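You operate a simulated robot arm through the tools that you are given. There is no shell and no other tool. Be economical: measure what you need, move in short steps, check, and stop when the job is done.

You are at the controls of a simulated robot arm. One attempt, no reset.

## Task
Undo both latches, raise the toolbox lid and lift the grey tray out.
Fine: Set the tray on the tool table; leave the lid open. The red catch stays closed. Keep fingers out from under lids, clips, clamps and jaws. Pinch, break and dent nothing.
Where things are to end (x, y in the base frame): grey tool tray within 0.15 m of [0.27, 0.74].

It is judged by the outcome, as a careful person would: the job done as asked, and still so three seconds after it is handed in. It fails if anything else is knocked over, pushed out of place, dropped, spilled or broken. Lids that push on must go on centred and level and be pressed home; caps that screw on are set level and turned clockwise until they are tight.

## Robot
A 7-joint arm with a two-finger parallel gripper, fixed in place. Base frame: the origin is at the foot of the arm, x ahead of it, y to its left, z up. Lengths are in m, angles in rad, forces in N, time in s.
With the tool pointing down near the work surface it reaches from about 0.34 to 0.78 m from the base axis. Its first joint turns from -2.897 to 2.897 rad. Payload 3.91 kg.
Tool frame: the origin (TCP) lies between the finger pads and is the grasp point; the fingertips stand 0.03 m ahead of it; z points along the fingers, y is the line along which they close. The gripper opens to 0.11 m. The fingers are 0.02 m wide and 0.01 m thick; the gripper's body (0.048 by 0.112 m) begins 0.055 m behind the TCP.
Orientation is that of the tool frame in the base frame, as a unit quaternion [w, x, y, z]. With the fingers straight down and closing along the base's y, the tool's x points along the base's -x, its y along +y and its z along -z.

## Interface
- The arm moves only by the tool nudge_tool. Its argument "steps" is a list of rows, each a list of 7 numbers: the shift along the tool's x, y, z in m, then the turn, a rotation vector about the tool's x, y, z in rad, then the opening in per cent of the stroke, from 0 (shut) to 100 (fully open). In form: [[x, y, z, ax, ay, az, gripper], ...]. A call has 1 to 12 rows; each row is the pose to reach, as a shift and turn from the pose commanded when the call began, along the tool's axes at that moment. A row lasts 0.2 s, in which the tool goes at most 0.05 m and 0.15 rad; a call with a longer step from one row to the next is refused whole, and so is a gripper value outside its range. A pose out of reach is approached as far as the arm can. The call stops where the force on the tool passes 40 N (or 10 N more than at its start, if that is more) or the arm is blocked; 0.2 s more then pass. Each finger travels about 0.153 m/s and halts on what it meets, pressing with about 28 N; the grip force reading is that of the motor and also rises with nothing between the fingers. The clock runs only during rows and for 0.2 s after the last one: add rows that repeat a pose to give the fingers time. The reply holds the time, the measured pose of the TCP, the force on the tool along the base axes, the opening and the grip force, in the units named above and with some noise, with the torque about the TCP (base axes, N m) and any sound that the robot's microphone picked up.
- Cameras (640 x 400 px; columns grow to the right, rows downward): "scene" is fixed at [0.0489, 0.5001, 1.4503]; the picture's right is [-0.32, -0.95, 0.00], its down [0.32, -0.11, -0.94] and it looks along [0.89, -0.30, 0.34] (base axes); focal length 214 px, centre (320, 200). "wrist" rides on the gripper at [0.077, 0.007, -0.114] in the tool frame; the picture's right is [-0.09, 1.00, 0.00], its down [-0.80, -0.07, -0.59] and it looks along [-0.59, -0.05, 0.80] (tool axes); focal length 270 px, centre (320, 200). There is no depth. A picture from a camera that has moved, and an enlarged one, comes with that camera's place and axes in the base frame and with its lens.
- camera(camera): a new picture of that camera. The clock stands still meanwhile.
- raise_lower(by): slides the trunk up (or, below 0, down) by that many m; the arm rides with it, the base frame stays. It gives what a move gives, with no picture.
- inspect(camera, box): a new picture of the part [left, top, right, bottom] of that camera's present view, enlarged. The clock stands still meanwhile.
- close_job(): hands the job in; it is judged then, once.

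Work in short steps. Places have to be worked out from the pictures, the camera data and where the tool is seen: move nearer, look again, correct. Check each grasp and each placing, and mend what went wrong. You have 120 turns and 64 pictures in all, those below and enlarged ones among them. Open the gripper and draw the arm clear of the work before you hand the job in, unless the task says otherwise; then end with one line.

The tools are called after ">>>" by a JSON object that holds its "method" and its "body". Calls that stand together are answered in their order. nudge_tool: Moves the arm, as the interface text tells. Its arguments: {"type":"object","properties":{"steps":{"type":"array","items":{"type":"array","items":{"type":"number"}}}},"required":["steps"]} The other tools are called the same way: raise_lower (by) slides the trunk up or down; camera (camera) takes a picture; inspect (camera, box) takes an enlarged picture of a part of a camera's view; close_job () hands the job in.

At the start:

```text
t: 0.0
eef_pos: [0.2525, 0.3246, 1.3332]
orientation: [-0.001, 0.0, 1.0, 0.001]
ft_force: [-1.0, 0.1, -0.9]
wrist_torque: [-0.01, -0.01, 0.02]
gripper_width: 0.1098
grasp_force: 0.0
trunk travel left (down, up): [-0.55, 0.06]
```

scene: 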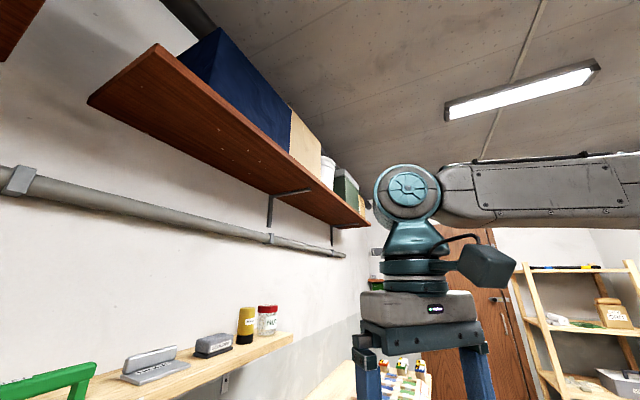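
wrist: 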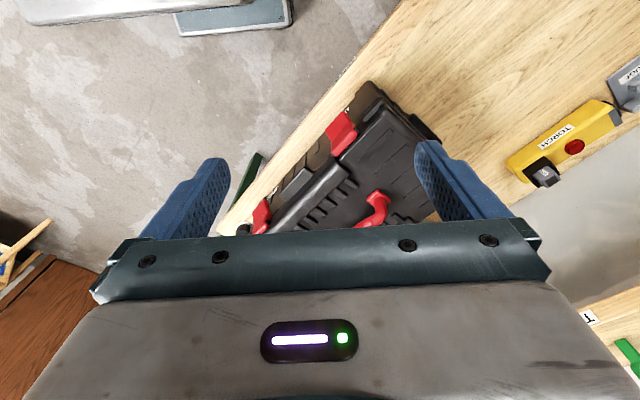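

The wrist view shows the toolbox on a diagonal bench, just below and ahead of the tool. I'll enlarge that view to make out the latches, the red catch and the handle.

>>> {"method": "inspect", "body": {"camera": "wrist", "box": [200, 60, 460, 240]}}

```text
2.22 times, centred on (330, 150) of wrist
camera zoom: at [0.1753, 0.333, 1.4459], right [0.09, 1.0, 0.0], down [0.8, -0.07, 0.59], along [0.59, -0.05, -0.8], focal length 601 px, centre (298, 311)
```

zoom: 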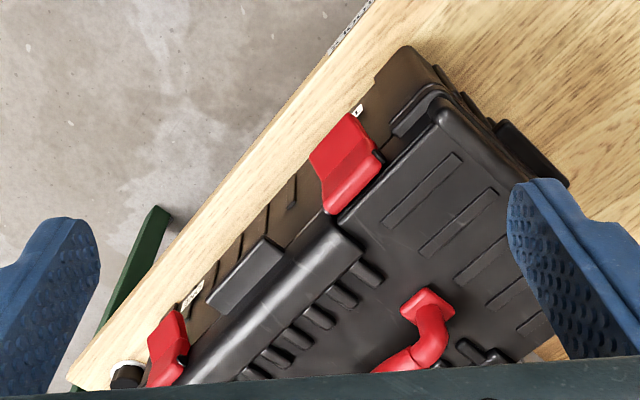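

The box front carries two red latches and the lid top has a red part. I'll lower the trunk part way to get nearer views and enough parallax to triangulate.

>>> {"method": "raise_lower", "body": {"by": -0.15}}

>>> {"method": "nudge_tool", "body": {"steps": [[-0.04, 0, 0, 0, 0, 0, 100], [-0.08, 0.02, 0, 0, 0, 0, 100], [-0.12, 0.04, 0, 0, 0, 0, 100]]}}

>>> {"method": "camera", "body": {"camera": "wrist"}}

```text
t: 1.8
eef_pos: [0.2527, 0.3252, 1.182]
orientation: [-0.001, 0.0, 1.0, 0.0]
ft_force: [1.8, 0.4, 0.3]
wrist_torque: [0.01, -0.02, 0.04]
gripper_width: 0.1099
grasp_force: 0.0
trunk travel left (down, up): [-0.4, 0.21]
```

```text
t: 2.5
eef_pos: [0.3727, 0.3637, 1.1829]
orientation: [0.0, 0.0, 1.0, 0.0]
ft_force: [0.4, 0.4, 0.2]
wrist_torque: [-0.03, -0.01, 0.0]
gripper_width: 0.1099
grasp_force: 0.1
trunk travel left (down, up): [-0.4, 0.21]
```

```text
60 pictures are left
camera wrist: at [0.296, 0.3719, 1.2972], right [0.09, 1.0, 0.0], down [0.8, -0.07, 0.59], along [0.59, -0.05, -0.8], focal length 270 px, centre (320, 200)
```

wrist: 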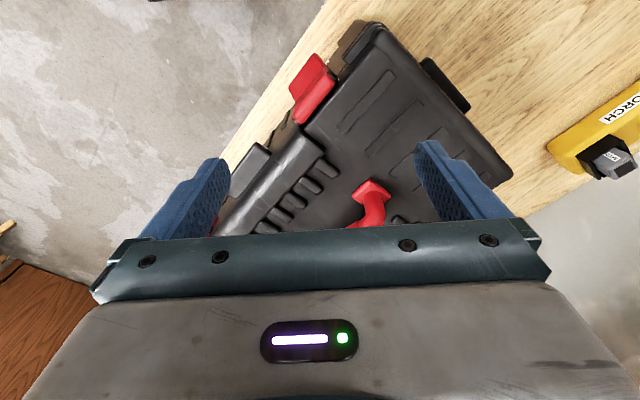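

Triangulating puts the lid top at z≈1.01. The box is yawed about 45°, with its front facing (-x,-y) and its latches near (.40,.34) and (.54,.19). I'll turn the wrist 45° and move over the front to see both latches.

>>> {"method": "nudge_tool", "body": {"steps": [[-0.01, -0.022, 0, 0, 0, -0.13, 100], [-0.02, -0.045, 0, 0, 0, -0.26, 100], [-0.03, -0.067, 0, 0, 0, -0.39, 100], [-0.04, -0.09, 0, 0, 0, -0.52, 100], [-0.05, -0.112, 0, 0, 0, -0.65, 100], [-0.057, -0.134, 0, 0, 0, -0.785, 100], [-0.057, -0.134, 0, 0, 0, -0.785, 100]]}}

>>> {"method": "camera", "body": {"camera": "wrist"}}

```text
t: 4.2
eef_pos: [0.4295, 0.2323, 1.1816]
orientation: [0.0, -0.383, 0.924, 0.0]
ft_force: [-0.4, -0.5, 0.9]
wrist_torque: [0.04, 0.01, 0.0]
gripper_width: 0.1099
grasp_force: 0.2
trunk travel left (down, up): [-0.4, 0.21]
```

```text
59 pictures are left
camera wrist: at [0.3702, 0.183, 1.2952], right [-0.64, 0.77, 0.0], down [0.62, 0.52, 0.59], along [0.46, 0.38, -0.8], focal length 270 px, centre (320, 200)
```

wrist: 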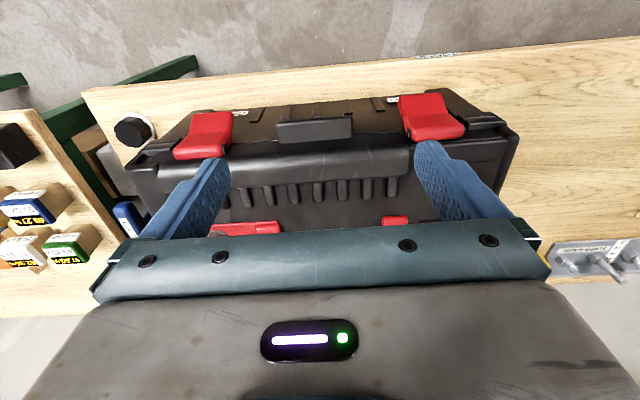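

Both latches are in view now. I'll enlarge each to read the labels and see how they work.

>>> {"method": "inspect", "body": {"camera": "wrist", "box": [110, 70, 270, 170]}}

>>> {"method": "inspect", "body": {"camera": "wrist", "box": [370, 70, 530, 170]}}

```text
4.00 times, centred on (190, 120) of wrist
camera zoom: at [0.3702, 0.183, 1.2952], right [-0.64, 0.77, 0.0], down [0.62, 0.52, 0.59], along [0.46, 0.38, -0.8], focal length 1081 px, centre (840, 520)
```

zoom: 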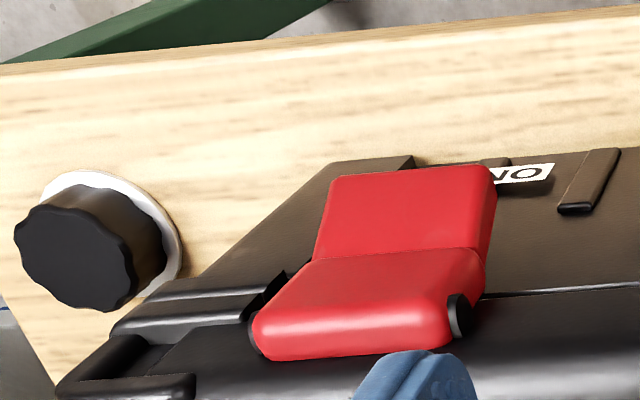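

```text
4.00 times, centred on (450, 120) of wrist
camera zoom: at [0.3702, 0.183, 1.2952], right [-0.64, 0.77, 0.0], down [0.62, 0.52, 0.59], along [0.46, 0.38, -0.8], focal length 1081 px, centre (-200, 520)
```

zoom: 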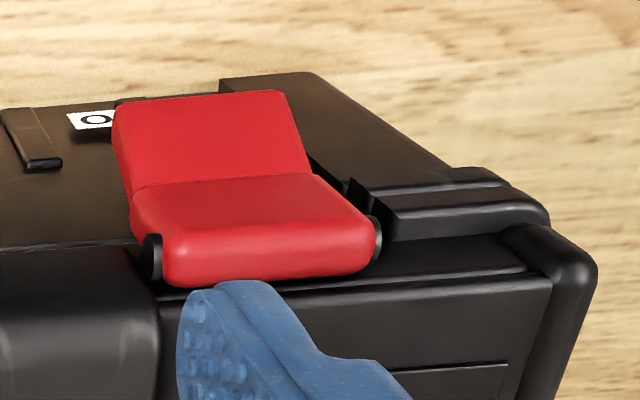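

The latches look hinged on the lid edge, with their free ends down over the front face. I'll back off, pitch the wrist up and look at the front more squarely.

>>> {"method": "nudge_tool", "body": {"steps": [[0.025, 0, 0.0, 0, -0.12, 0, 100], [0.05, 0, 0.03, 0, -0.25, 0, 100], [0.055, 0, 0.07, 0, -0.38, 0, 100], [0.055, 0, 0.11, 0, -0.5, 0, 100], [0.055, 0, 0.14, 0, -0.5, 0, 100], [0.055, 0, 0.14, 0, -0.5, 0, 100]]}}

>>> {"method": "camera", "body": {"camera": "wrist"}}

```text
t: 5.5
eef_pos: [0.391, 0.1917, 1.0408]
orientation: [0.229, -0.371, 0.895, 0.095]
ft_force: [0.3, 0.3, -0.1]
wrist_torque: [-0.03, 0.0, -0.01]
gripper_width: 0.1097
grasp_force: 0.0
trunk travel left (down, up): [-0.4, 0.21]
```

```text
56 pictures are left
camera wrist: at [0.2995, 0.1114, 1.1041], right [-0.65, 0.76, 0.04], down [0.35, 0.24, 0.91], along [0.68, 0.6, -0.42], focal length 270 px, centre (320, 200)
```

wrist: 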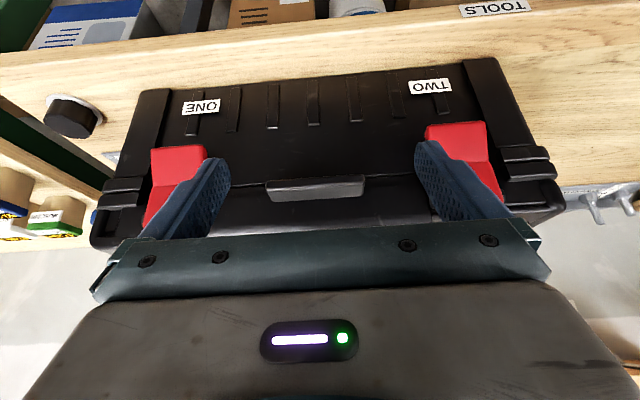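

>>> {"method": "inspect", "body": {"camera": "wrist", "box": [400, 60, 580, 240]}}

>>> {"method": "inspect", "body": {"camera": "wrist", "box": [80, 60, 260, 240]}}

```text
2.22 times, centred on (490, 150) of wrist
camera zoom: at [0.2995, 0.1114, 1.1041], right [-0.65, 0.76, 0.04], down [0.35, 0.24, 0.91], along [0.68, 0.6, -0.42], focal length 601 px, centre (-58, 311)
```

zoom: 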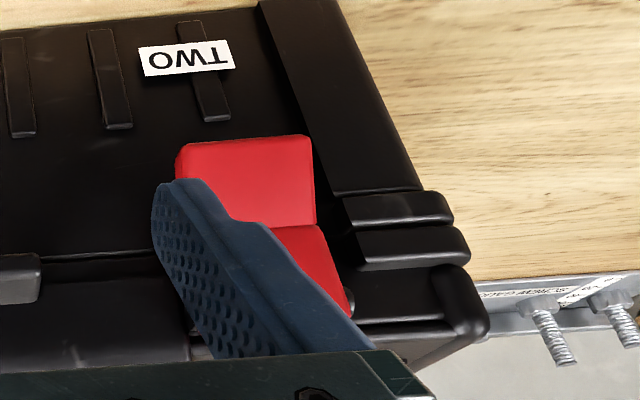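

```text
2.22 times, centred on (170, 150) of wrist
camera zoom: at [0.2995, 0.1114, 1.1041], right [-0.65, 0.76, 0.04], down [0.35, 0.24, 0.91], along [0.68, 0.6, -0.42], focal length 601 px, centre (653, 311)
```

zoom: 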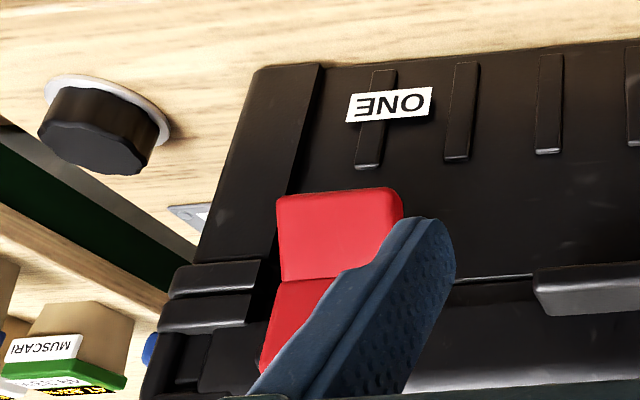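

The red latches (ONE and TWO) pivot at the lid, near v≈.53, z≈1.00, where v is measured along the box depth at 45°. Their flared free lips are at v≈.499, z≈.938, centred at u=.2845 (ONE) and u=.0145 (TWO). I plan to grip each lip by its sides from the front, so no finger goes underneath, and swing it out and up. First I'll pre-position in front of ONE with the tool pitched nearly horizontal.

>>> {"method": "nudge_tool", "body": {"steps": [[0.0, -0.03, 0.0, 0, -0.12, 0, 100], [0.0, -0.06, 0.01, 0, -0.26, 0, 100], [-0.005, -0.09, 0.02, 0, -0.4, 0, 100], [-0.01, -0.12, 0.03, 0, -0.54, 0, 100], [-0.0163, -0.1435, 0.0434, 0, -0.68, 0, 100], [-0.0163, -0.1435, 0.0434, 0, -0.7, 0, 100], [-0.0163, -0.1435, 0.0434, 0, -0.7, 0, 100]]}}

>>> {"method": "camera", "body": {"camera": "wrist"}}

```text
t: 7.2
eef_pos: [0.5154, 0.1168, 1.0113]
orientation: [0.522, -0.316, 0.762, 0.217]
ft_force: [0.7, -0.4, -0.9]
wrist_torque: [-0.01, 0.0, -0.01]
gripper_width: 0.1101
grasp_force: 0.2
trunk travel left (down, up): [-0.4, 0.21]
```

```text
53 pictures are left
camera wrist: at [0.4153, 0.0275, 0.9806], right [-0.68, 0.73, 0.08], down [-0.14, -0.24, 0.96], along [0.72, 0.64, 0.26], focal length 270 px, centre (320, 200)
```

wrist: 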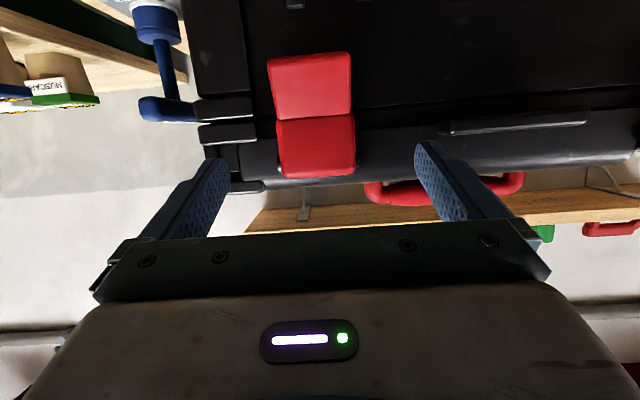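

The picture agrees with my estimate: latch ONE's lip is at u=.284, v≈.499, z≈.939. I'll narrow the gripper to about 8 cm, drop, and then slide forward so the fingertips flank the lip without reaching the body.

>>> {"method": "nudge_tool", "body": {"steps": [[0.03, -0.002, 0.006, 0, 0, 0, 80], [0.0568, -0.002, 0.0113, 0, 0, 0, 75], [0.0568, -0.002, 0.0113, 0, 0, 0, 75], [0.048, -0.002, 0.035, 0, 0, 0, 75], [0.0398, -0.002, 0.0551, 0, 0, 0, 75], [0.0398, -0.002, 0.0551, 0, 0, 0, 75]]}}

>>> {"method": "camera", "body": {"camera": "wrist"}}

```text
t: 8.6
eef_pos: [0.5429, 0.1412, 0.954]
orientation: [0.522, -0.314, 0.763, 0.215]
ft_force: [-0.8, -0.4, 0.0]
wrist_torque: [-0.02, -0.01, 0.0]
gripper_width: 0.0826
grasp_force: 0.0
trunk travel left (down, up): [-0.4, 0.21]
```

```text
52 pictures are left
camera wrist: at [0.4431, 0.0509, 0.924], right [-0.68, 0.73, 0.08], down [-0.14, -0.24, 0.96], along [0.72, 0.64, 0.26], focal length 270 px, centre (320, 200)
```

wrist: 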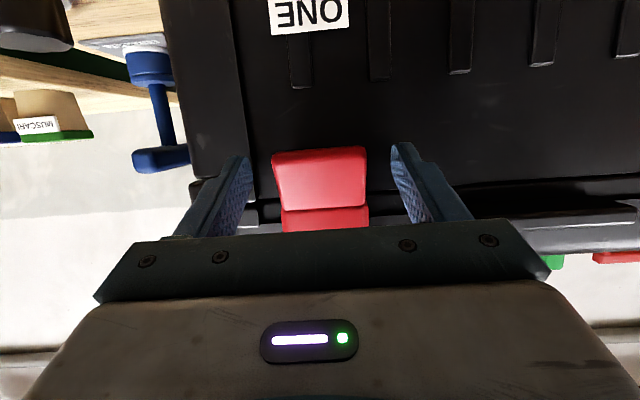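

The fingers flank the lip symmetrically, so I'll close on its sides.

>>> {"method": "nudge_tool", "body": {"steps": [[0, 0, 0, 0, 0, 0, 55], [0, 0, 0, 0, 0, 0, 40], [0, 0, 0, 0, 0, 0, 40]]}}

>>> {"method": "camera", "body": {"camera": "wrist"}}

```text
t: 9.3
eef_pos: [0.5425, 0.1393, 0.9552]
orientation: [0.521, -0.316, 0.762, 0.217]
ft_force: [0.0, -0.7, 0.2]
wrist_torque: [-0.01, 0.02, -0.03]
gripper_width: 0.0439
grasp_force: 0.0
trunk travel left (down, up): [-0.4, 0.21]
```

```text
51 pictures are left
camera wrist: at [0.4429, 0.0506, 0.9241], right [-0.68, 0.73, 0.08], down [-0.14, -0.24, 0.96], along [0.72, 0.64, 0.26], focal length 270 px, centre (320, 200)
```

wrist: 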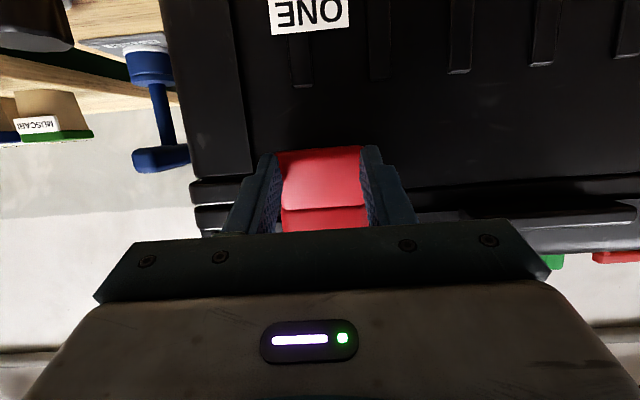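

It isn't gripping yet at 0.044, so I'll close further.

>>> {"method": "nudge_tool", "body": {"steps": [[0, 0, 0, 0, 0, 0, 30], [0, 0, 0, 0, 0, 0, 20], [0, 0, 0, 0, 0, 0, 20]]}}

```text
t: 10.2
eef_pos: [0.5431, 0.1397, 0.9551]
orientation: [0.522, -0.316, 0.762, 0.216]
ft_force: [0.6, -0.3, 0.8]
wrist_torque: [-0.01, 0.02, -0.01]
gripper_width: 0.0421
grasp_force: 27.8
trunk travel left (down, up): [-0.4, 0.21]
```

It's gripped at 0.042 wide. I'll swing the latch out and up about its pivot at (v .528, z 1.00), starting with 0.3 rad while I watch the force.

>>> {"method": "nudge_tool", "body": {"steps": [[-0.0022, 0, -0.0042, 0, 0.075, 0, 20], [-0.0045, 0, -0.0084, 0, 0.15, 0, 20], [-0.0073, 0, -0.0122, 0, 0.225, 0, 20], [-0.0102, 0, -0.016, 0, 0.3, 0, 20]]}}

```text
t: 11.2
eef_pos: [0.5364, 0.1315, 0.9686]
orientation: [0.401, -0.344, 0.833, 0.166]
ft_force: [-3.1, -5.0, -0.4]
wrist_torque: [-0.3, -0.02, 0.11]
gripper_width: 0.0419
grasp_force: 27.7
trunk travel left (down, up): [-0.4, 0.21]
```

The latch is resisting only lightly (about 6 N) and following. I'll continue the same arc for another 0.6 rad.

>>> {"method": "nudge_tool", "body": {"steps": [[-0.0022, 0, -0.0042, 0, 0.075, 0, 20], [-0.0045, 0, -0.0084, 0, 0.15, 0, 20], [-0.0073, 0, -0.0122, 0, 0.225, 0, 20], [-0.0102, 0, -0.016, 0, 0.3, 0, 20], [-0.0136, 0, -0.0194, 0, 0.375, 0, 20], [-0.017, 0, -0.0228, 0, 0.45, 0, 20], [-0.0209, 0, -0.0256, 0, 0.525, 0, 20], [-0.0248, 0, -0.0283, 0, 0.6, 0, 20]]}}

>>> {"method": "camera", "body": {"camera": "wrist"}}

```text
t: 12.9
eef_pos: [0.532, 0.1276, 1.0055]
orientation: [0.136, -0.379, 0.914, 0.057]
ft_force: [0.5, -1.0, -0.6]
wrist_torque: [-0.48, 0.19, 0.1]
gripper_width: 0.0419
grasp_force: 28.1
trunk travel left (down, up): [-0.4, 0.21]
```

```text
50 pictures are left
camera wrist: at [0.4513, 0.057, 1.0928], right [-0.64, 0.76, 0.03], down [0.47, 0.37, 0.8], along [0.6, 0.53, -0.6], focal length 270 px, centre (320, 200)
```

wrist: 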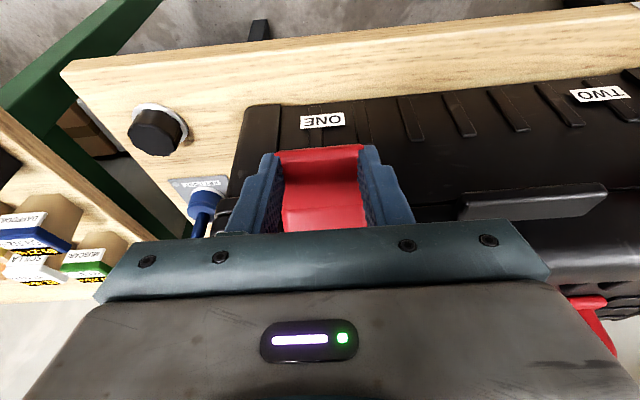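

The latch is following the grip and is now about 0.9 rad open. I'll swing it 0.7 rad further so it stays clear of its keeper.

>>> {"method": "nudge_tool", "body": {"steps": [[-0.0022, 0, -0.0042, 0, 0.075, 0, 20], [-0.0045, 0, -0.0084, 0, 0.15, 0, 20], [-0.0073, 0, -0.0122, 0, 0.225, 0, 20], [-0.0102, 0, -0.016, 0, 0.3, 0, 20], [-0.0136, 0, -0.0194, 0, 0.375, 0, 20], [-0.017, 0, -0.0228, 0, 0.45, 0, 20], [-0.0209, 0, -0.0256, 0, 0.525, 0, 20], [-0.0248, 0, -0.0283, 0, 0.6, 0, 20]]}}

>>> {"method": "camera", "body": {"camera": "wrist"}}

```text
t: 14.8
eef_pos: [0.5421, 0.1393, 1.0401]
orientation: [-0.138, -0.378, 0.914, -0.058]
ft_force: [0.5, 6.1, -9.9]
wrist_torque: [0.71, -0.52, -0.03]
gripper_width: 0.0416
grasp_force: 28.0
trunk travel left (down, up): [-0.4, 0.21]
```

```text
49 pictures are left
camera wrist: at [0.5097, 0.1168, 1.1721], right [-0.64, 0.76, -0.03], down [0.72, 0.62, 0.33], along [0.27, 0.19, -0.94], focal length 270 px, centre (320, 200)
```

wrist: 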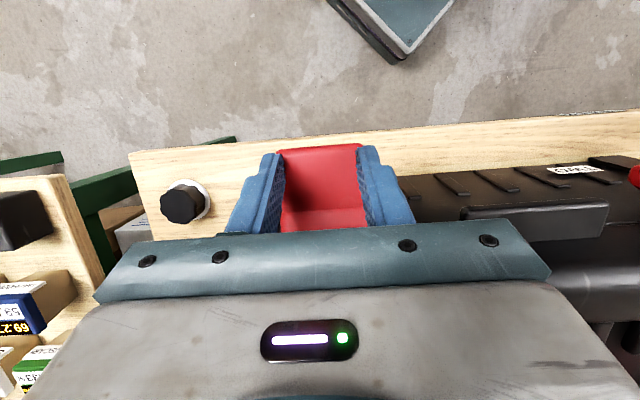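

The force is rising, which suggests the latch is near its stop at about 1.5 rad. I'll release it, back straight off and look.

>>> {"method": "nudge_tool", "body": {"steps": [[0, 0, 0, 0, 0, 0, 55], [0, 0, 0, 0, 0, 0, 75], [0, 0, 0, 0, 0, 0, 75], [0, 0, -0.04, 0, 0, 0, 75], [0, 0, -0.08, 0, 0, 0, 75], [0.03, 0, -0.12, 0, 0, 0, 75], [0.06, 0, -0.14, 0, 0, 0, 75]]}}

>>> {"method": "camera", "body": {"camera": "wrist"}}

```text
t: 16.4
eef_pos: [0.5353, 0.1325, 1.1803]
orientation: [-0.137, -0.379, 0.913, -0.056]
ft_force: [0.5, -1.2, 0.3]
wrist_torque: [0.08, 0.02, -0.05]
gripper_width: 0.0823
grasp_force: 0.0
out of reach, approached as far as the arm can: row 7
trunk travel left (down, up): [-0.4, 0.21]
```

```text
48 pictures are left
camera wrist: at [0.5017, 0.1091, 1.3118], right [-0.65, 0.76, -0.03], down [0.71, 0.62, 0.33], along [0.27, 0.2, -0.94], focal length 270 px, centre (320, 200)
```

wrist: 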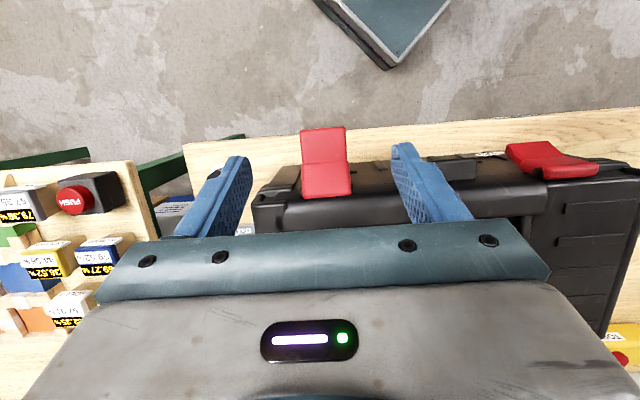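

Latch ONE stays swung open. Next I'll move back and across towards TWO, starting with an intermediate pose clear of ONE's open flap.

>>> {"method": "nudge_tool", "body": {"steps": [[0.02, 0.02, 0.0, 0, -0.12, 0, 80], [0.04, 0.045, 0.01, 0, -0.24, 0, 80], [0.055, 0.07, 0.02, 0, -0.36, 0, 80], [0.07, 0.095, 0.03, 0, -0.48, 0, 80], [0.079, 0.12, 0.045, 0, -0.6, 0, 80], [0.079, 0.135, 0.056, 0, -0.75, 0, 80], [0.079, 0.135, 0.056, 0, -0.75, 0, 75]]}}

```text
t: 17.9
eef_pos: [0.3758, 0.1631, 1.1515]
orientation: [0.207, -0.373, 0.9, 0.086]
ft_force: [0.2, -0.3, 0.6]
wrist_torque: [0.03, 0.01, 0.02]
gripper_width: 0.0824
grasp_force: 0.1
trunk travel left (down, up): [-0.4, 0.21]
```

Now I'll pre-position in front of TWO, using a gentler pitch (-0.9) because it sits nearer the base.

>>> {"method": "nudge_tool", "body": {"steps": [[0.0, 0.035, 0.02, 0, -0.1, 0, 75], [0.0, 0.07, 0.045, 0, -0.2, 0, 75], [0.005, 0.105, 0.075, 0, -0.3, 0, 75], [0.012, 0.136, 0.105, 0, -0.4, 0, 75], [0.0218, 0.136, 0.135, 0, -0.45, 0, 75], [0.0218, 0.136, 0.1577, 0, -0.45, 0, 75], [0.0218, 0.136, 0.1577, 0, -0.45, 0, 75]]}}

>>> {"method": "camera", "body": {"camera": "wrist"}}

```text
t: 19.6
eef_pos: [0.3149, 0.2939, 1.0012]
orientation: [0.402, -0.345, 0.832, 0.167]
ft_force: [0.7, -0.1, -0.4]
wrist_torque: [0.01, 0.0, 0.0]
gripper_width: 0.0825
grasp_force: 0.0
trunk travel left (down, up): [-0.4, 0.21]
```

```text
47 pictures are left
camera wrist: at [0.2126, 0.2027, 1.0113], right [-0.67, 0.74, 0.07], down [0.07, -0.03, 1.0], along [0.74, 0.67, -0.04], focal length 270 px, centre (320, 200)
```

wrist: 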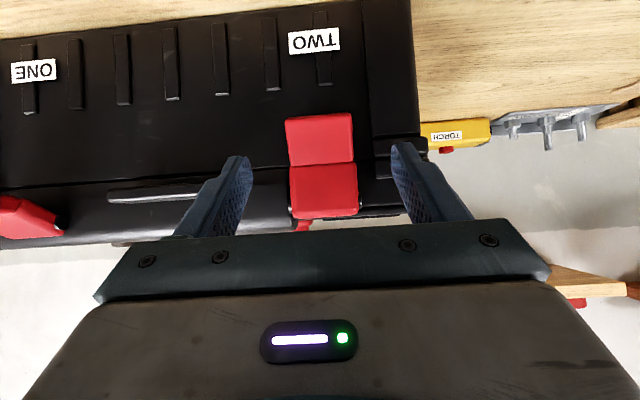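

TWO is reached and lines up. I'll move down, slide forward so the fingers flank the lip, and close.

>>> {"method": "nudge_tool", "body": {"steps": [[0.0305, 0, 0.0243, 0, 0, 0, 75], [0.0125, 0, 0.047, 0, 0, 0, 75], [-0.0056, 0, 0.0697, 0, 0, 0, 75], [-0.0056, 0, 0.0697, 0, 0, 0, 55], [-0.0056, 0, 0.0697, 0, 0, 0, 40], [-0.0056, 0, 0.0697, 0, 0, 0, 20], [-0.0056, 0, 0.0697, 0, 0, 0, 20]]}}

>>> {"method": "camera", "body": {"camera": "wrist"}}

```text
t: 21.1
eef_pos: [0.3551, 0.3338, 0.962]
orientation: [0.402, -0.344, 0.832, 0.166]
ft_force: [4.3, 0.8, 0.5]
wrist_torque: [-0.17, 0.04, -0.06]
gripper_width: 0.0417
grasp_force: 27.5
out of reach, approached as far as the arm can: row 1
trunk travel left (down, up): [-0.4, 0.21]
```

```text
46 pictures are left
camera wrist: at [0.2537, 0.242, 0.9724], right [-0.66, 0.74, 0.07], down [0.07, -0.03, 1.0], along [0.74, 0.67, -0.04], focal length 270 px, centre (320, 200)
```

wrist: 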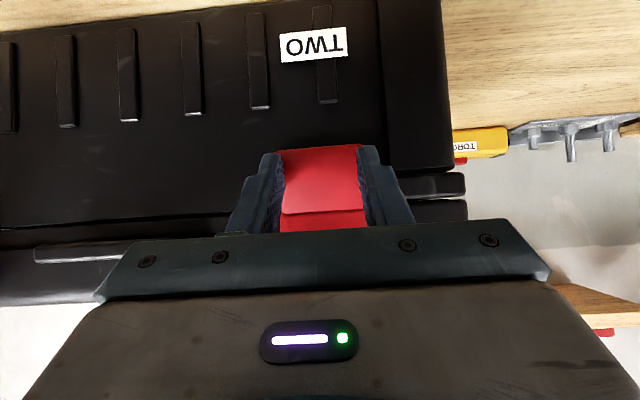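

It's gripped at 0.042. I'll swing TWO about its pivot the same way, 0.6 rad to start.

>>> {"method": "nudge_tool", "body": {"steps": [[-0.0008, 0, -0.0041, 0, 0.075, 0, 20], [-0.0019, 0, -0.0082, 0, 0.15, 0, 20], [-0.0033, 0, -0.0121, 0, 0.225, 0, 20], [-0.005, 0, -0.016, 0, 0.3, 0, 20], [-0.007, 0, -0.0197, 0, 0.375, 0, 20], [-0.0092, 0, -0.0232, 0, 0.45, 0, 20], [-0.0117, 0, -0.0265, 0, 0.525, 0, 20], [-0.0145, 0, -0.0297, 0, 0.6, 0, 20]]}}

```text
t: 22.9
eef_pos: [0.3459, 0.3247, 0.9915]
orientation: [0.138, -0.377, 0.914, 0.057]
ft_force: [0.2, 0.9, -0.3]
wrist_torque: [-0.01, 0.01, -0.04]
gripper_width: 0.022
grasp_force: 0.0
out of reach, approached as far as the arm can: row 2
trunk travel left (down, up): [-0.4, 0.21]
```

The width fell to 0.022, so the fingers slipped off. I'll look.

>>> {"method": "camera", "body": {"camera": "wrist"}}

```text
45 pictures are left
camera wrist: at [0.2648, 0.2545, 1.0786], right [-0.64, 0.76, 0.03], down [0.47, 0.37, 0.8], along [0.61, 0.53, -0.59], focal length 270 px, centre (320, 200)
```

wrist: 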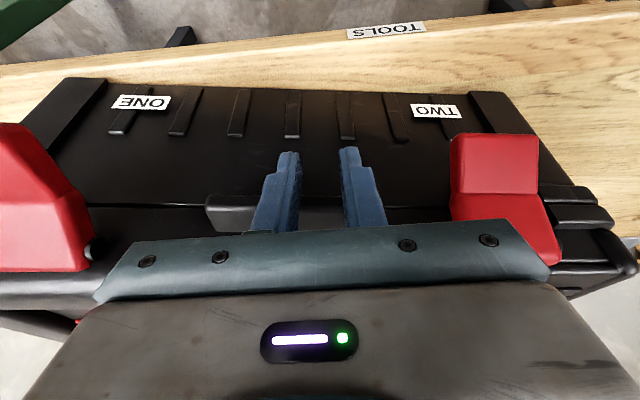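

The box has slid: from the labels, about 0.10 m along its length (-u) and roughly 0.14 rad in yaw. It was probably dragged when the arm hit its reach limit. I'll retreat straight back and up, then take a wide view to check everything around it.

>>> {"method": "nudge_tool", "body": {"steps": [[0.01, 0, -0.04, 0, 0, 0, 20], [0.01, 0, -0.08, 0, 0, 0, 20], [0.01, 0, -0.12, 0, 0, 0, 40], [0.01, 0, -0.16, 0, 0.1, 0, 60], [0.01, 0, -0.2, 0, 0.2, 0, 75], [0.01, 0, -0.22, 0, 0.3, 0, 75]]}}

>>> {"method": "camera", "body": {"camera": "wrist"}}

```text
t: 24.4
eef_pos: [0.2938, 0.2724, 1.2007]
orientation: [0.0, -0.381, 0.924, -0.001]
ft_force: [-0.6, -1.0, -0.4]
wrist_torque: [-0.02, 0.01, 0.0]
gripper_width: 0.0828
grasp_force: 0.0
trunk travel left (down, up): [-0.4, 0.21]
```

```text
44 pictures are left
camera wrist: at [0.234, 0.2238, 1.315], right [-0.64, 0.77, 0.0], down [0.62, 0.52, 0.59], along [0.46, 0.38, -0.81], focal length 270 px, centre (320, 200)
```

wrist: 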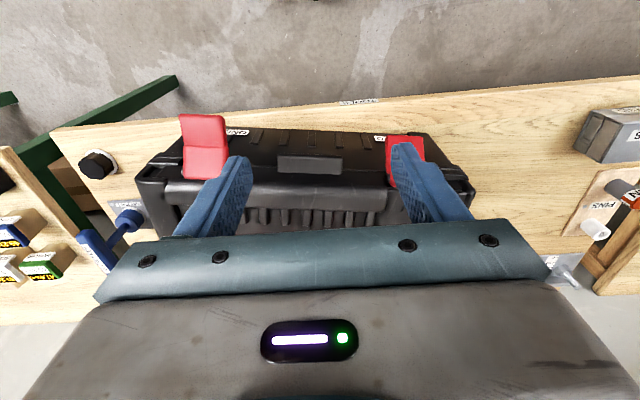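

The box now has TWO at u≈-.10, a slide of about 0.105 m, with a slight yaw. Nothing else looks disturbed. Before going on I'll look at its right end, so I can gently push it back to where it stood.

>>> {"method": "nudge_tool", "body": {"steps": [[-0.028, 0.04, 0, 0, 0, 0, 40], [-0.056, 0.08, 0, 0, 0, 0, 20], [-0.084, 0.12, 0, 0, 0, 0, 0], [-0.112, 0.16, 0, 0, 0, 0, 0], [-0.14, 0.2, 0, 0, 0, 0, 0], [-0.168, 0.24, 0, 0, 0, 0, 0], [-0.18, 0.28, 0, 0, 0, 0, 0], [-0.18, 0.28, 0, 0, 0, 0, 0]]}}

>>> {"method": "camera", "body": {"camera": "wrist"}}

```text
t: 26.1
eef_pos: [0.2073, 0.5691, 1.1864]
orientation: [-0.001, -0.383, 0.924, -0.003]
ft_force: [-0.1, 1.0, 0.1]
wrist_torque: [-0.08, -0.07, -0.05]
gripper_width: 0.0001
grasp_force: 27.9
out of reach, approached as far as the arm can: row 6, 7, 8
trunk travel left (down, up): [-0.4, 0.21]
```

```text
43 pictures are left
camera wrist: at [0.1481, 0.5201, 1.3012], right [-0.64, 0.77, 0.0], down [0.61, 0.52, 0.59], along [0.46, 0.38, -0.81], focal length 270 px, centre (320, 200)
```

wrist: 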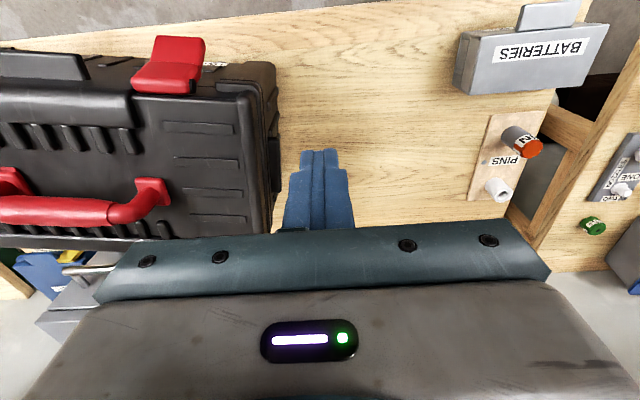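

The box end face runs from (u-.208,v.521) to (u-.187,v.671), so it needs about +0.10 in u and +0.14 rad. I'll descend beside the end with the fingers shut, tip at z≈.945 and the gripper body above the lid, then check my position before pushing.

>>> {"method": "nudge_tool", "body": {"steps": [[0, 0, 0.045, 0, 0, 0, 0], [0, 0, 0.09, 0, 0, 0, 0], [0, 0, 0.135, 0, 0, 0, 0], [0, 0, 0.18, 0, 0, 0, 0], [0, 0, 0.18, 0, 0, 0, 0]]}}

>>> {"method": "camera", "body": {"camera": "wrist"}}

```text
t: 27.4
eef_pos: [0.2117, 0.5599, 1.0082]
orientation: [0.0, -0.382, 0.924, 0.0]
ft_force: [-0.2, -0.4, 1.0]
wrist_torque: [0.02, 0.01, 0.03]
gripper_width: 0.0
grasp_force: 28.3
trunk travel left (down, up): [-0.4, 0.21]
```

```text
42 pictures are left
camera wrist: at [0.1527, 0.5119, 1.1221], right [-0.64, 0.77, 0.0], down [0.62, 0.52, 0.59], along [0.46, 0.38, -0.8], focal length 270 px, centre (320, 200)
```

wrist: 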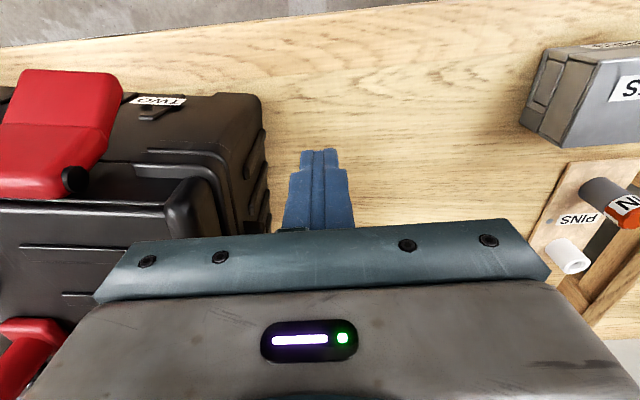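

The fingers stand clear of the end face. I'll move to v=.585, z≈.973, then push slowly in +u, watching the force.

>>> {"method": "nudge_tool", "body": {"steps": [[-0.02, 0, 0.017, 0, 0, 0, 0], [-0.04, 0, 0.035, 0, 0, 0, 0], [-0.04, -0.015, 0.035, 0, 0, 0, 0], [-0.04, -0.03, 0.035, 0, 0, 0, 0], [-0.04, -0.04, 0.035, 0, 0, 0, 0], [-0.04, -0.05, 0.035, 0, 0, 0, 0], [-0.04, -0.06, 0.035, 0, 0, 0, 0], [-0.04, -0.07, 0.035, 0, 0, 0, 0]]}}

```text
t: 29.1
eef_pos: [0.2881, 0.5384, 0.9721]
orientation: [0.0, -0.381, 0.924, 0.0]
ft_force: [-8.3, 4.0, 3.2]
wrist_torque: [-0.25, -0.32, -0.13]
gripper_width: 0.0
grasp_force: 27.9
trunk travel left (down, up): [-0.4, 0.21]
```

It's pushing at about 9 N. I'll continue gently another 6.5 cm.

>>> {"method": "nudge_tool", "body": {"steps": [[0, -0.01, 0, 0, 0, 0, 0], [0, -0.02, 0, 0, 0, 0, 0], [0, -0.03, 0, 0, 0, 0, 0], [0, -0.04, 0, 0, 0, 0, 0], [0, -0.05, 0, 0, 0, 0, 0], [0, -0.058, 0, 0, 0, 0, 0], [0, -0.065, 0, 0, 0, 0, 0]]}}

>>> {"method": "camera", "body": {"camera": "wrist"}}

```text
t: 30.8
eef_pos: [0.3343, 0.4936, 0.9732]
orientation: [0.0, -0.383, 0.924, 0.0]
ft_force: [-3.6, 4.0, -2.5]
wrist_torque: [-0.03, -0.09, -0.05]
gripper_width: 0.0
grasp_force: 28.3
trunk travel left (down, up): [-0.4, 0.21]
```

```text
41 pictures are left
camera wrist: at [0.2746, 0.4437, 1.0871], right [-0.64, 0.77, 0.0], down [0.62, 0.52, 0.59], along [0.46, 0.38, -0.8], focal length 270 px, centre (320, 200)
```

wrist: 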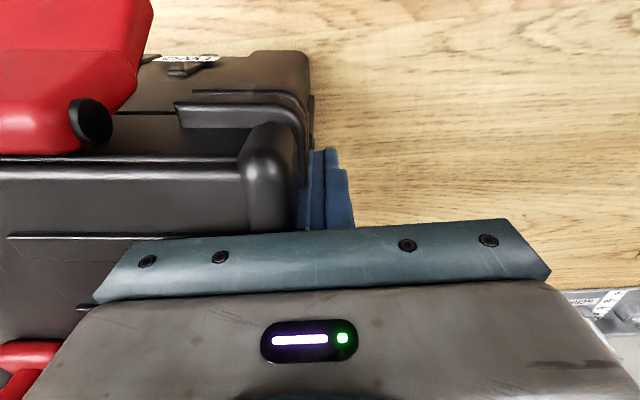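

The box looks nearly square again. I'll retreat sideways and up, then go back to view the front and measure.

>>> {"method": "nudge_tool", "body": {"steps": [[0, 0.03, 0, 0, 0, 0, 0], [0, 0.04, -0.04, 0, 0, 0, 0], [0, 0.04, -0.08, 0, 0, 0, 0], [0.04, 0.03, -0.12, 0, 0, 0, 0], [0.08, 0.0, -0.15, 0, 0, 0, 20], [0.11, -0.04, -0.16, 0, 0, 0, 40], [0.14, -0.08, -0.16, 0, 0, 0, 75], [0.16, -0.12, -0.16, 0, 0, 0, 75], [0.16, -0.14, -0.16, 0, 0, 0, 75], [0.16, -0.14, -0.16, 0, 0, 0, 75]]}}

>>> {"method": "camera", "body": {"camera": "wrist"}}

```text
refused: row 4 steps farther than a row can; nothing moved
```

```text
40 pictures are left
camera wrist: at [0.2746, 0.4437, 1.0871], right [-0.64, 0.77, 0.0], down [0.62, 0.52, 0.59], along [0.46, 0.38, -0.8], focal length 270 px, centre (320, 200)
```

wrist: 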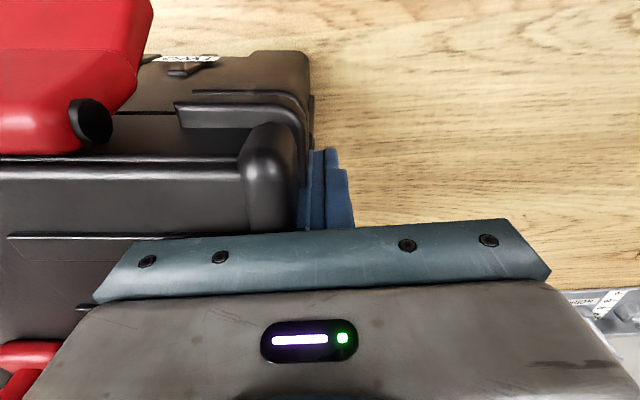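

That call was refused because one step was too long. I'll repeat it with shorter steps.

>>> {"method": "nudge_tool", "body": {"steps": [[0, 0.03, 0, 0, 0, 0, 0], [0, 0.04, -0.04, 0, 0, 0, 0], [0, 0.04, -0.08, 0, 0, 0, 0], [0.025, 0.03, -0.11, 0, 0, 0, 0], [0.05, 0.01, -0.14, 0, 0, 0, 20], [0.08, -0.02, -0.155, 0, 0, 0, 40], [0.11, -0.05, -0.16, 0, 0, 0, 75], [0.14, -0.08, -0.16, 0, 0, 0, 75], [0.16, -0.11, -0.16, 0, 0, 0, 75], [0.16, -0.14, -0.16, 0, 0, 0, 75], [0.16, -0.14, -0.16, 0, 0, 0, 75]]}}

>>> {"method": "camera", "body": {"camera": "wrist"}}

```text
t: 33.1
eef_pos: [0.3192, 0.2809, 1.1317]
orientation: [0.0, -0.383, 0.924, 0.0]
ft_force: [0.4, -0.1, 0.1]
wrist_torque: [0.0, 0.05, 0.02]
gripper_width: 0.0823
grasp_force: 0.1
trunk travel left (down, up): [-0.4, 0.21]
```

```text
39 pictures are left
camera wrist: at [0.2599, 0.2313, 1.2465], right [-0.64, 0.77, 0.0], down [0.62, 0.52, 0.59], along [0.46, 0.38, -0.8], focal length 270 px, centre (320, 200)
```

wrist: 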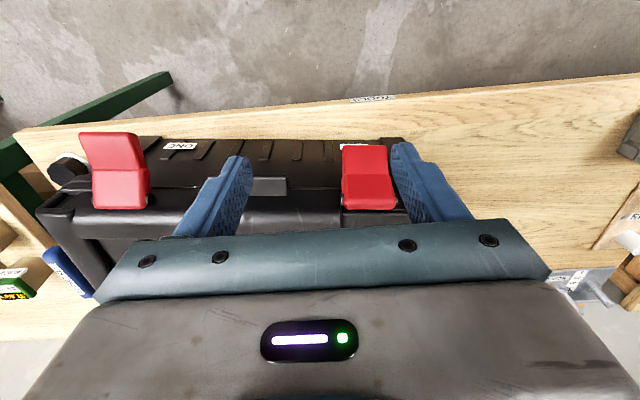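

TWO is now at u≈-.022, v≈.501, within about 3 cm of its original place, with about 0.08 rad of yaw left. That's good enough. I'll retry TWO with a gentler start pitch (-0.5), which keeps the arm off its limit. First I'll align yaw and u, then pitch.

>>> {"method": "nudge_tool", "body": {"steps": [[0, 0.025, 0.02, 0, 0, 0.04, 75], [0, 0.049, 0.03, 0, 0, 0.08, 75], [0, 0.049, 0.03, 0, 0, 0.08, 75]]}}

>>> {"method": "nudge_tool", "body": {"steps": [[0.0, 0, 0.02, 0, -0.14, 0, 75], [0.0, 0, 0.04, 0, -0.28, 0, 75], [-0.005, 0, 0.06, 0, -0.42, 0, 75], [-0.01, 0, 0.08, 0, -0.5, 0, 75], [-0.01, 0, 0.08, 0, -0.5, 0, 75]]}}

>>> {"method": "camera", "body": {"camera": "wrist"}}

```text
t: 34.0
eef_pos: [0.2853, 0.3163, 1.1022]
orientation: [-0.001, -0.345, 0.939, -0.001]
ft_force: [0.1, -0.4, -0.2]
wrist_torque: [-0.01, 0.04, 0.0]
gripper_width: 0.0825
grasp_force: 0.1
trunk travel left (down, up): [-0.4, 0.21]
```

```text
t: 35.1
eef_pos: [0.2926, 0.3228, 1.0229]
orientation: [0.233, -0.334, 0.909, 0.086]
ft_force: [-0.7, 1.1, -0.4]
wrist_torque: [0.0, 0.0, -0.01]
gripper_width: 0.0823
grasp_force: 0.1
trunk travel left (down, up): [-0.4, 0.21]
```

```text
38 pictures are left
camera wrist: at [0.1951, 0.2487, 1.0866], right [-0.59, 0.81, 0.04], down [0.36, 0.22, 0.91], along [0.72, 0.55, -0.42], focal length 270 px, centre (320, 200)
```

wrist: 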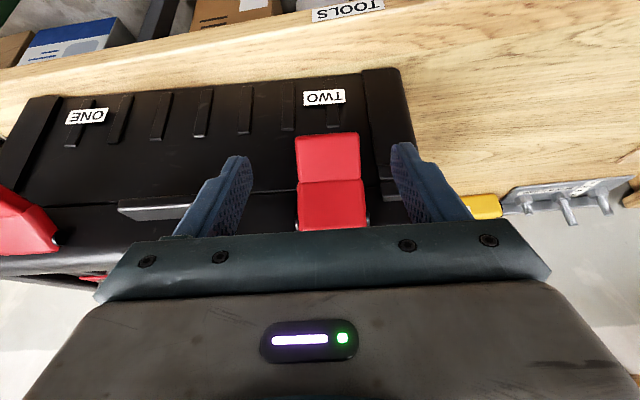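

The lip is 6 mm to the side of the tool centre and 6 cm ahead. I'll drop, slide in and close.

>>> {"method": "nudge_tool", "body": {"steps": [[0.005, 0.006, 0.03, 0, 0, 0, 75], [0.0097, 0.006, 0.0596, 0, 0, 0, 75], [-0.008, 0.006, 0.069, 0, 0, 0, 75], [-0.0249, 0.006, 0.0785, 0, 0, 0, 75], [-0.0249, 0.006, 0.0785, 0, 0, 0, 50], [-0.0249, 0.006, 0.0785, 0, 0, 0, 25], [-0.0249, 0.006, 0.0785, 0, 0, 0, 20], [-0.0249, 0.006, 0.0785, 0, 0, 0, 20]]}}

>>> {"method": "camera", "body": {"camera": "wrist"}}

```text
t: 37.0
eef_pos: [0.3343, 0.3636, 0.9666]
orientation: [0.233, -0.334, 0.909, 0.085]
ft_force: [-1.0, -1.2, 1.4]
wrist_torque: [0.23, 0.0, -0.36]
gripper_width: 0.0418
grasp_force: 27.7
trunk travel left (down, up): [-0.4, 0.21]
```

```text
37 pictures are left
camera wrist: at [0.2368, 0.29, 1.0303], right [-0.59, 0.81, 0.04], down [0.36, 0.22, 0.91], along [0.72, 0.55, -0.42], focal length 270 px, centre (320, 200)
```

wrist: 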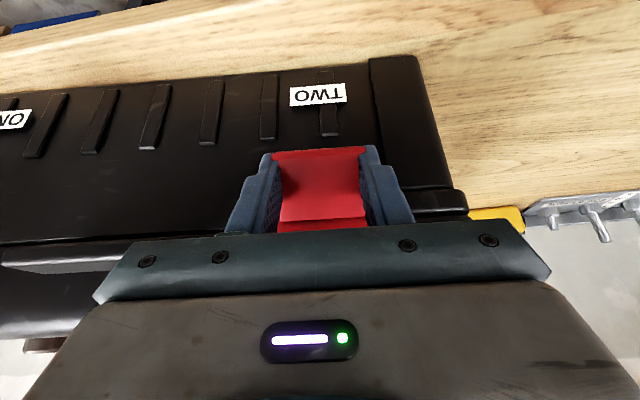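

Good grip, with no reach warnings. I'll swing slowly and only 0.3 rad at first, then check.

>>> {"method": "nudge_tool", "body": {"steps": [[0.0006, 0, -0.0038, 0, 0.075, 0, 20], [0.0011, 0, -0.0076, 0, 0.15, 0, 20], [0.0011, 0, -0.0115, 0, 0.225, 0, 20], [0.001, 0, -0.0154, 0, 0.3, 0, 20]]}}

```text
t: 38.0
eef_pos: [0.3278, 0.3593, 0.9789]
orientation: [0.093, -0.343, 0.934, 0.034]
ft_force: [-3.2, -3.0, 0.1]
wrist_torque: [0.31, 0.13, -0.59]
gripper_width: 0.0419
grasp_force: 28.5
trunk travel left (down, up): [-0.4, 0.21]
```

>>> {"method": "nudge_tool", "body": {"steps": [[0.0006, 0, -0.0038, 0, 0.075, 0, 20], [0.0011, 0, -0.0076, 0, 0.15, 0, 20], [0.0011, 0, -0.0115, 0, 0.225, 0, 20], [0.001, 0, -0.0154, 0, 0.3, 0, 20], [0.0005, 0, -0.0193, 0, 0.375, 0, 20], [-0.0001, 0, -0.0231, 0, 0.45, 0, 20], [-0.0012, 0, -0.0268, 0, 0.525, 0, 20], [-0.0025, 0, -0.0305, 0, 0.6, 0, 20]]}}

>>> {"method": "camera", "body": {"camera": "wrist"}}

```text
t: 39.8
eef_pos: [0.3251, 0.3584, 1.0094]
orientation: [-0.185, -0.338, 0.92, -0.068]
ft_force: [-3.0, 1.5, 0.8]
wrist_torque: [0.41, -0.52, -0.44]
gripper_width: 0.0418
grasp_force: 27.7
trunk travel left (down, up): [-0.4, 0.21]
```

```text
36 pictures are left
camera wrist: at [0.3011, 0.3468, 1.1451], right [-0.58, 0.81, -0.03], down [0.78, 0.57, 0.24], along [0.21, 0.11, -0.97], focal length 270 px, centre (320, 200)
```

wrist: 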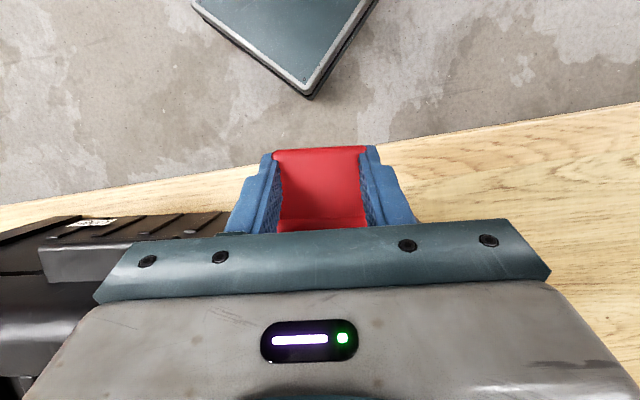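

TWO is 0.9 rad open. I'll take it 0.45 rad further, as with ONE.

>>> {"method": "nudge_tool", "body": {"steps": [[0.0006, 0, -0.0038, 0, 0.075, 0, 20], [0.0011, 0, -0.0076, 0, 0.15, 0, 20], [0.0011, 0, -0.0115, 0, 0.225, 0, 20], [0.001, 0, -0.0154, 0, 0.3, 0, 20], [0.0005, 0, -0.0193, 0, 0.375, 0, 20], [-0.0001, 0, -0.0231, 0, 0.45, 0, 20]]}}

```text
t: 41.1
eef_pos: [0.3316, 0.3611, 1.0294]
orientation: [-0.353, -0.32, 0.869, -0.13]
ft_force: [-1.3, 3.8, 0.1]
wrist_torque: [0.35, -0.13, -0.54]
gripper_width: 0.0419
grasp_force: 27.8
out of reach, approached as far as the arm can: row 6
trunk travel left (down, up): [-0.4, 0.21]
```

I'll release TWO, lift straight up with the wrist levelling out, and look.

>>> {"method": "nudge_tool", "body": {"steps": [[0, 0, 0, 0, 0, 0, 50], [0, 0, 0, 0, 0, 0, 75], [0, 0, 0, 0, 0, 0, 75], [0.022, 0, -0.025, 0, 0, 0, 75], [0.044, 0, -0.05, 0, 0, 0, 75], [0.065, 0, -0.08, 0, -0.14, 0, 75], [0.09, 0, -0.11, 0, -0.28, 0, 75], [0.12, 0, -0.13, 0, -0.42, 0, 75], [0.13, 0, -0.14, 0, -0.56, 0, 75], [0.13, 0, -0.14, 0, -0.7, 0, 75], [0.13, 0, -0.14, 0, -0.77, 0, 75]]}}

>>> {"method": "camera", "body": {"camera": "wrist"}}

```text
t: 43.5
eef_pos: [0.335, 0.3633, 1.2196]
orientation: [-0.001, -0.345, 0.938, 0.001]
ft_force: [-0.3, -1.2, 0.7]
wrist_torque: [0.02, 0.0, -0.02]
gripper_width: 0.0823
grasp_force: 0.1
out of reach, approached as far as the arm can: row 4, 5, 6, 7, 8
trunk travel left (down, up): [-0.4, 0.21]
```

```text
35 pictures are left
camera wrist: at [0.2719, 0.3192, 1.3333], right [-0.58, 0.82, 0.0], down [0.66, 0.46, 0.6], along [0.49, 0.35, -0.8], focal length 270 px, centre (320, 200)
```

wrist: 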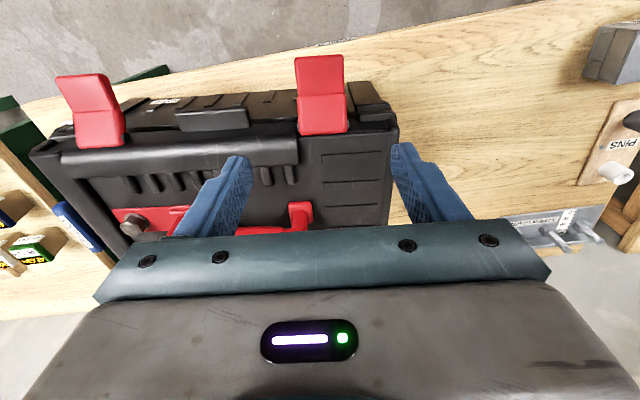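

Both latches are undone, and a red catch with a knob shows on the left of the lid, which I'll leave alone. I'll zoom in on the front tab to plan lifting the lid.

>>> {"method": "inspect", "body": {"camera": "wrist", "box": [100, 80, 340, 240]}}

```text
2.50 times, centred on (220, 160) of wrist
camera zoom: at [0.2719, 0.3192, 1.3333], right [-0.58, 0.82, 0.0], down [0.66, 0.46, 0.6], along [0.49, 0.35, -0.8], focal length 676 px, centre (570, 300)
```

zoom: 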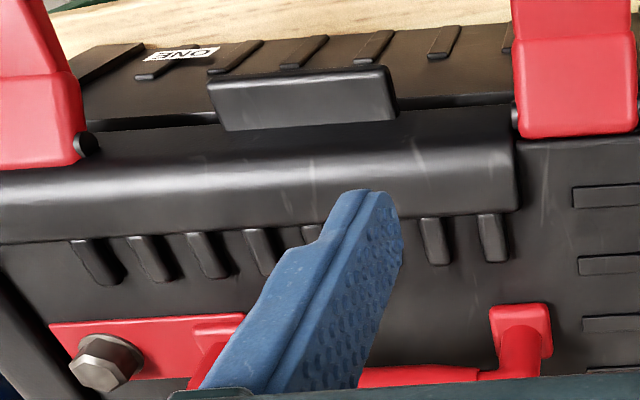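

I want a full look at the lid top and the hinge side before lifting. I'll raise the trunk and move over the lid.

>>> {"method": "raise_lower", "body": {"by": 0.12}}

>>> {"method": "nudge_tool", "body": {"steps": [[-0.03, -0.04, 0, 0, 0, 0, 75], [-0.06, -0.08, 0, 0, 0, 0, 75], [-0.09, -0.1, 0, 0, 0, 0, 75], [-0.12, -0.12, 0, 0, 0, 0, 75], [-0.15, -0.12, 0, 0, 0, 0, 75], [-0.15, -0.12, 0, 0, 0, 0, 75]]}}

>>> {"method": "camera", "body": {"camera": "wrist"}}

```text
t: 45.0
eef_pos: [0.3359, 0.3647, 1.3385]
orientation: [0.001, -0.344, 0.939, 0.001]
ft_force: [-0.4, -0.1, -0.4]
wrist_torque: [-0.04, 0.02, -0.01]
gripper_width: 0.0825
grasp_force: 0.0
trunk travel left (down, up): [-0.52, 0.09]
```

```text
t: 46.5
eef_pos: [0.4908, 0.349, 1.3373]
orientation: [0.001, -0.345, 0.939, 0.0]
ft_force: [0.0, -0.1, 1.2]
wrist_torque: [0.02, -0.01, 0.02]
gripper_width: 0.0826
grasp_force: 0.1
out of reach, approached as far as the arm can: row 4, 5, 6
trunk travel left (down, up): [-0.52, 0.09]
```

```text
33 pictures are left
camera wrist: at [0.4286, 0.3051, 1.4524], right [-0.58, 0.82, 0.0], down [0.66, 0.46, 0.6], along [0.49, 0.35, -0.8], focal length 270 px, centre (320, 200)
```

wrist: 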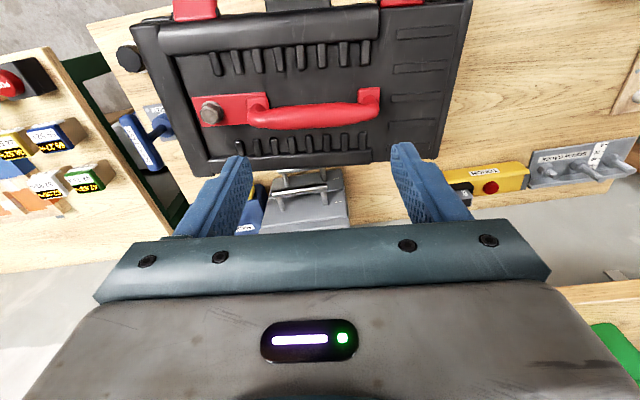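

The hinge line is about f=.79 from the base along the box normal, and the lid is about 0.27 deep. The front tab, about 9 cm wide, is at f≈.52, z≈.98, s≈-.085. I plan to grip the tab by its sides from the front and swing the lid up, so I'll go in front of the tab and look closely.

>>> {"method": "nudge_tool", "body": {"steps": [[0.045, 0, 0, 0, 0, 0, 100], [0.09, -0.015, 0, 0, 0, 0, 100], [0.135, -0.033, 0, 0, 0, 0, 100], [0.17, -0.033, 0.03, 0, -0.1, 0, 100], [0.18, -0.033, 0.075, 0, -0.22, 0, 100], [0.18, -0.033, 0.12, 0, -0.34, 0, 100], [0.18, -0.033, 0.165, 0, -0.46, 0, 100], [0.18, -0.033, 0.21, 0, -0.58, 0, 100], [0.18, -0.033, 0.25, 0, -0.7, 0, 100], [0.18, -0.033, 0.285, 0, -0.8, 0, 100], [0.18, -0.033, 0.31, 0, -0.9, 0, 100], [0.18, -0.033, 0.31, 0, -0.9, 0, 100]]}}

>>> {"method": "camera", "body": {"camera": "wrist"}}

```text
t: 49.2
eef_pos: [0.4602, 0.1423, 1.0457]
orientation: [0.423, -0.21, 0.876, 0.103]
ft_force: [0.4, 0.4, -0.2]
wrist_torque: [-0.01, 0.02, 0.05]
gripper_width: 0.1099
grasp_force: 0.0
out of reach, approached as far as the arm can: row 10, 11, 12
trunk travel left (down, up): [-0.52, 0.09]
stopped in row 12: the arm was blocked; the commanded pose is now the measured one
```

```text
32 pictures are left
camera wrist: at [0.333, 0.0877, 1.0564], right [-0.4, 0.91, 0.07], down [0.06, -0.05, 1.0], along [0.91, 0.41, -0.04], focal length 270 px, centre (320, 200)
```

wrist: 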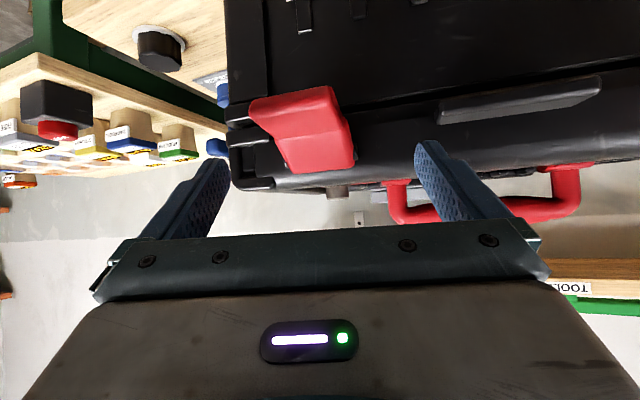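

At this trunk height the pose hit a joint limit and the arm drifted, though nothing appears to have been touched. I'll rise, level out, and then lower the trunk, which suits front approaches better.

>>> {"method": "nudge_tool", "body": {"steps": [[-0.03, 0, -0.03, 0, 0.1, 0, 100], [-0.055, 0, -0.06, 0, 0.24, 0, 100], [-0.08, 0, -0.09, 0, 0.38, 0, 100], [-0.105, 0, -0.11, 0, 0.52, 0, 100], [-0.13, 0, -0.125, 0, 0.66, 0, 100], [-0.156, 0, -0.13, 0, 0.8, 0, 100], [-0.156, 0, -0.13, 0, 0.87, 0, 100]]}}

```text
t: 50.9
eef_pos: [0.4539, 0.1425, 1.2476]
orientation: [0.012, -0.234, 0.972, 0.003]
ft_force: [0.1, 0.9, 0.4]
wrist_torque: [-0.07, -0.08, -0.02]
gripper_width: 0.1101
grasp_force: 0.1
trunk travel left (down, up): [-0.52, 0.09]
```

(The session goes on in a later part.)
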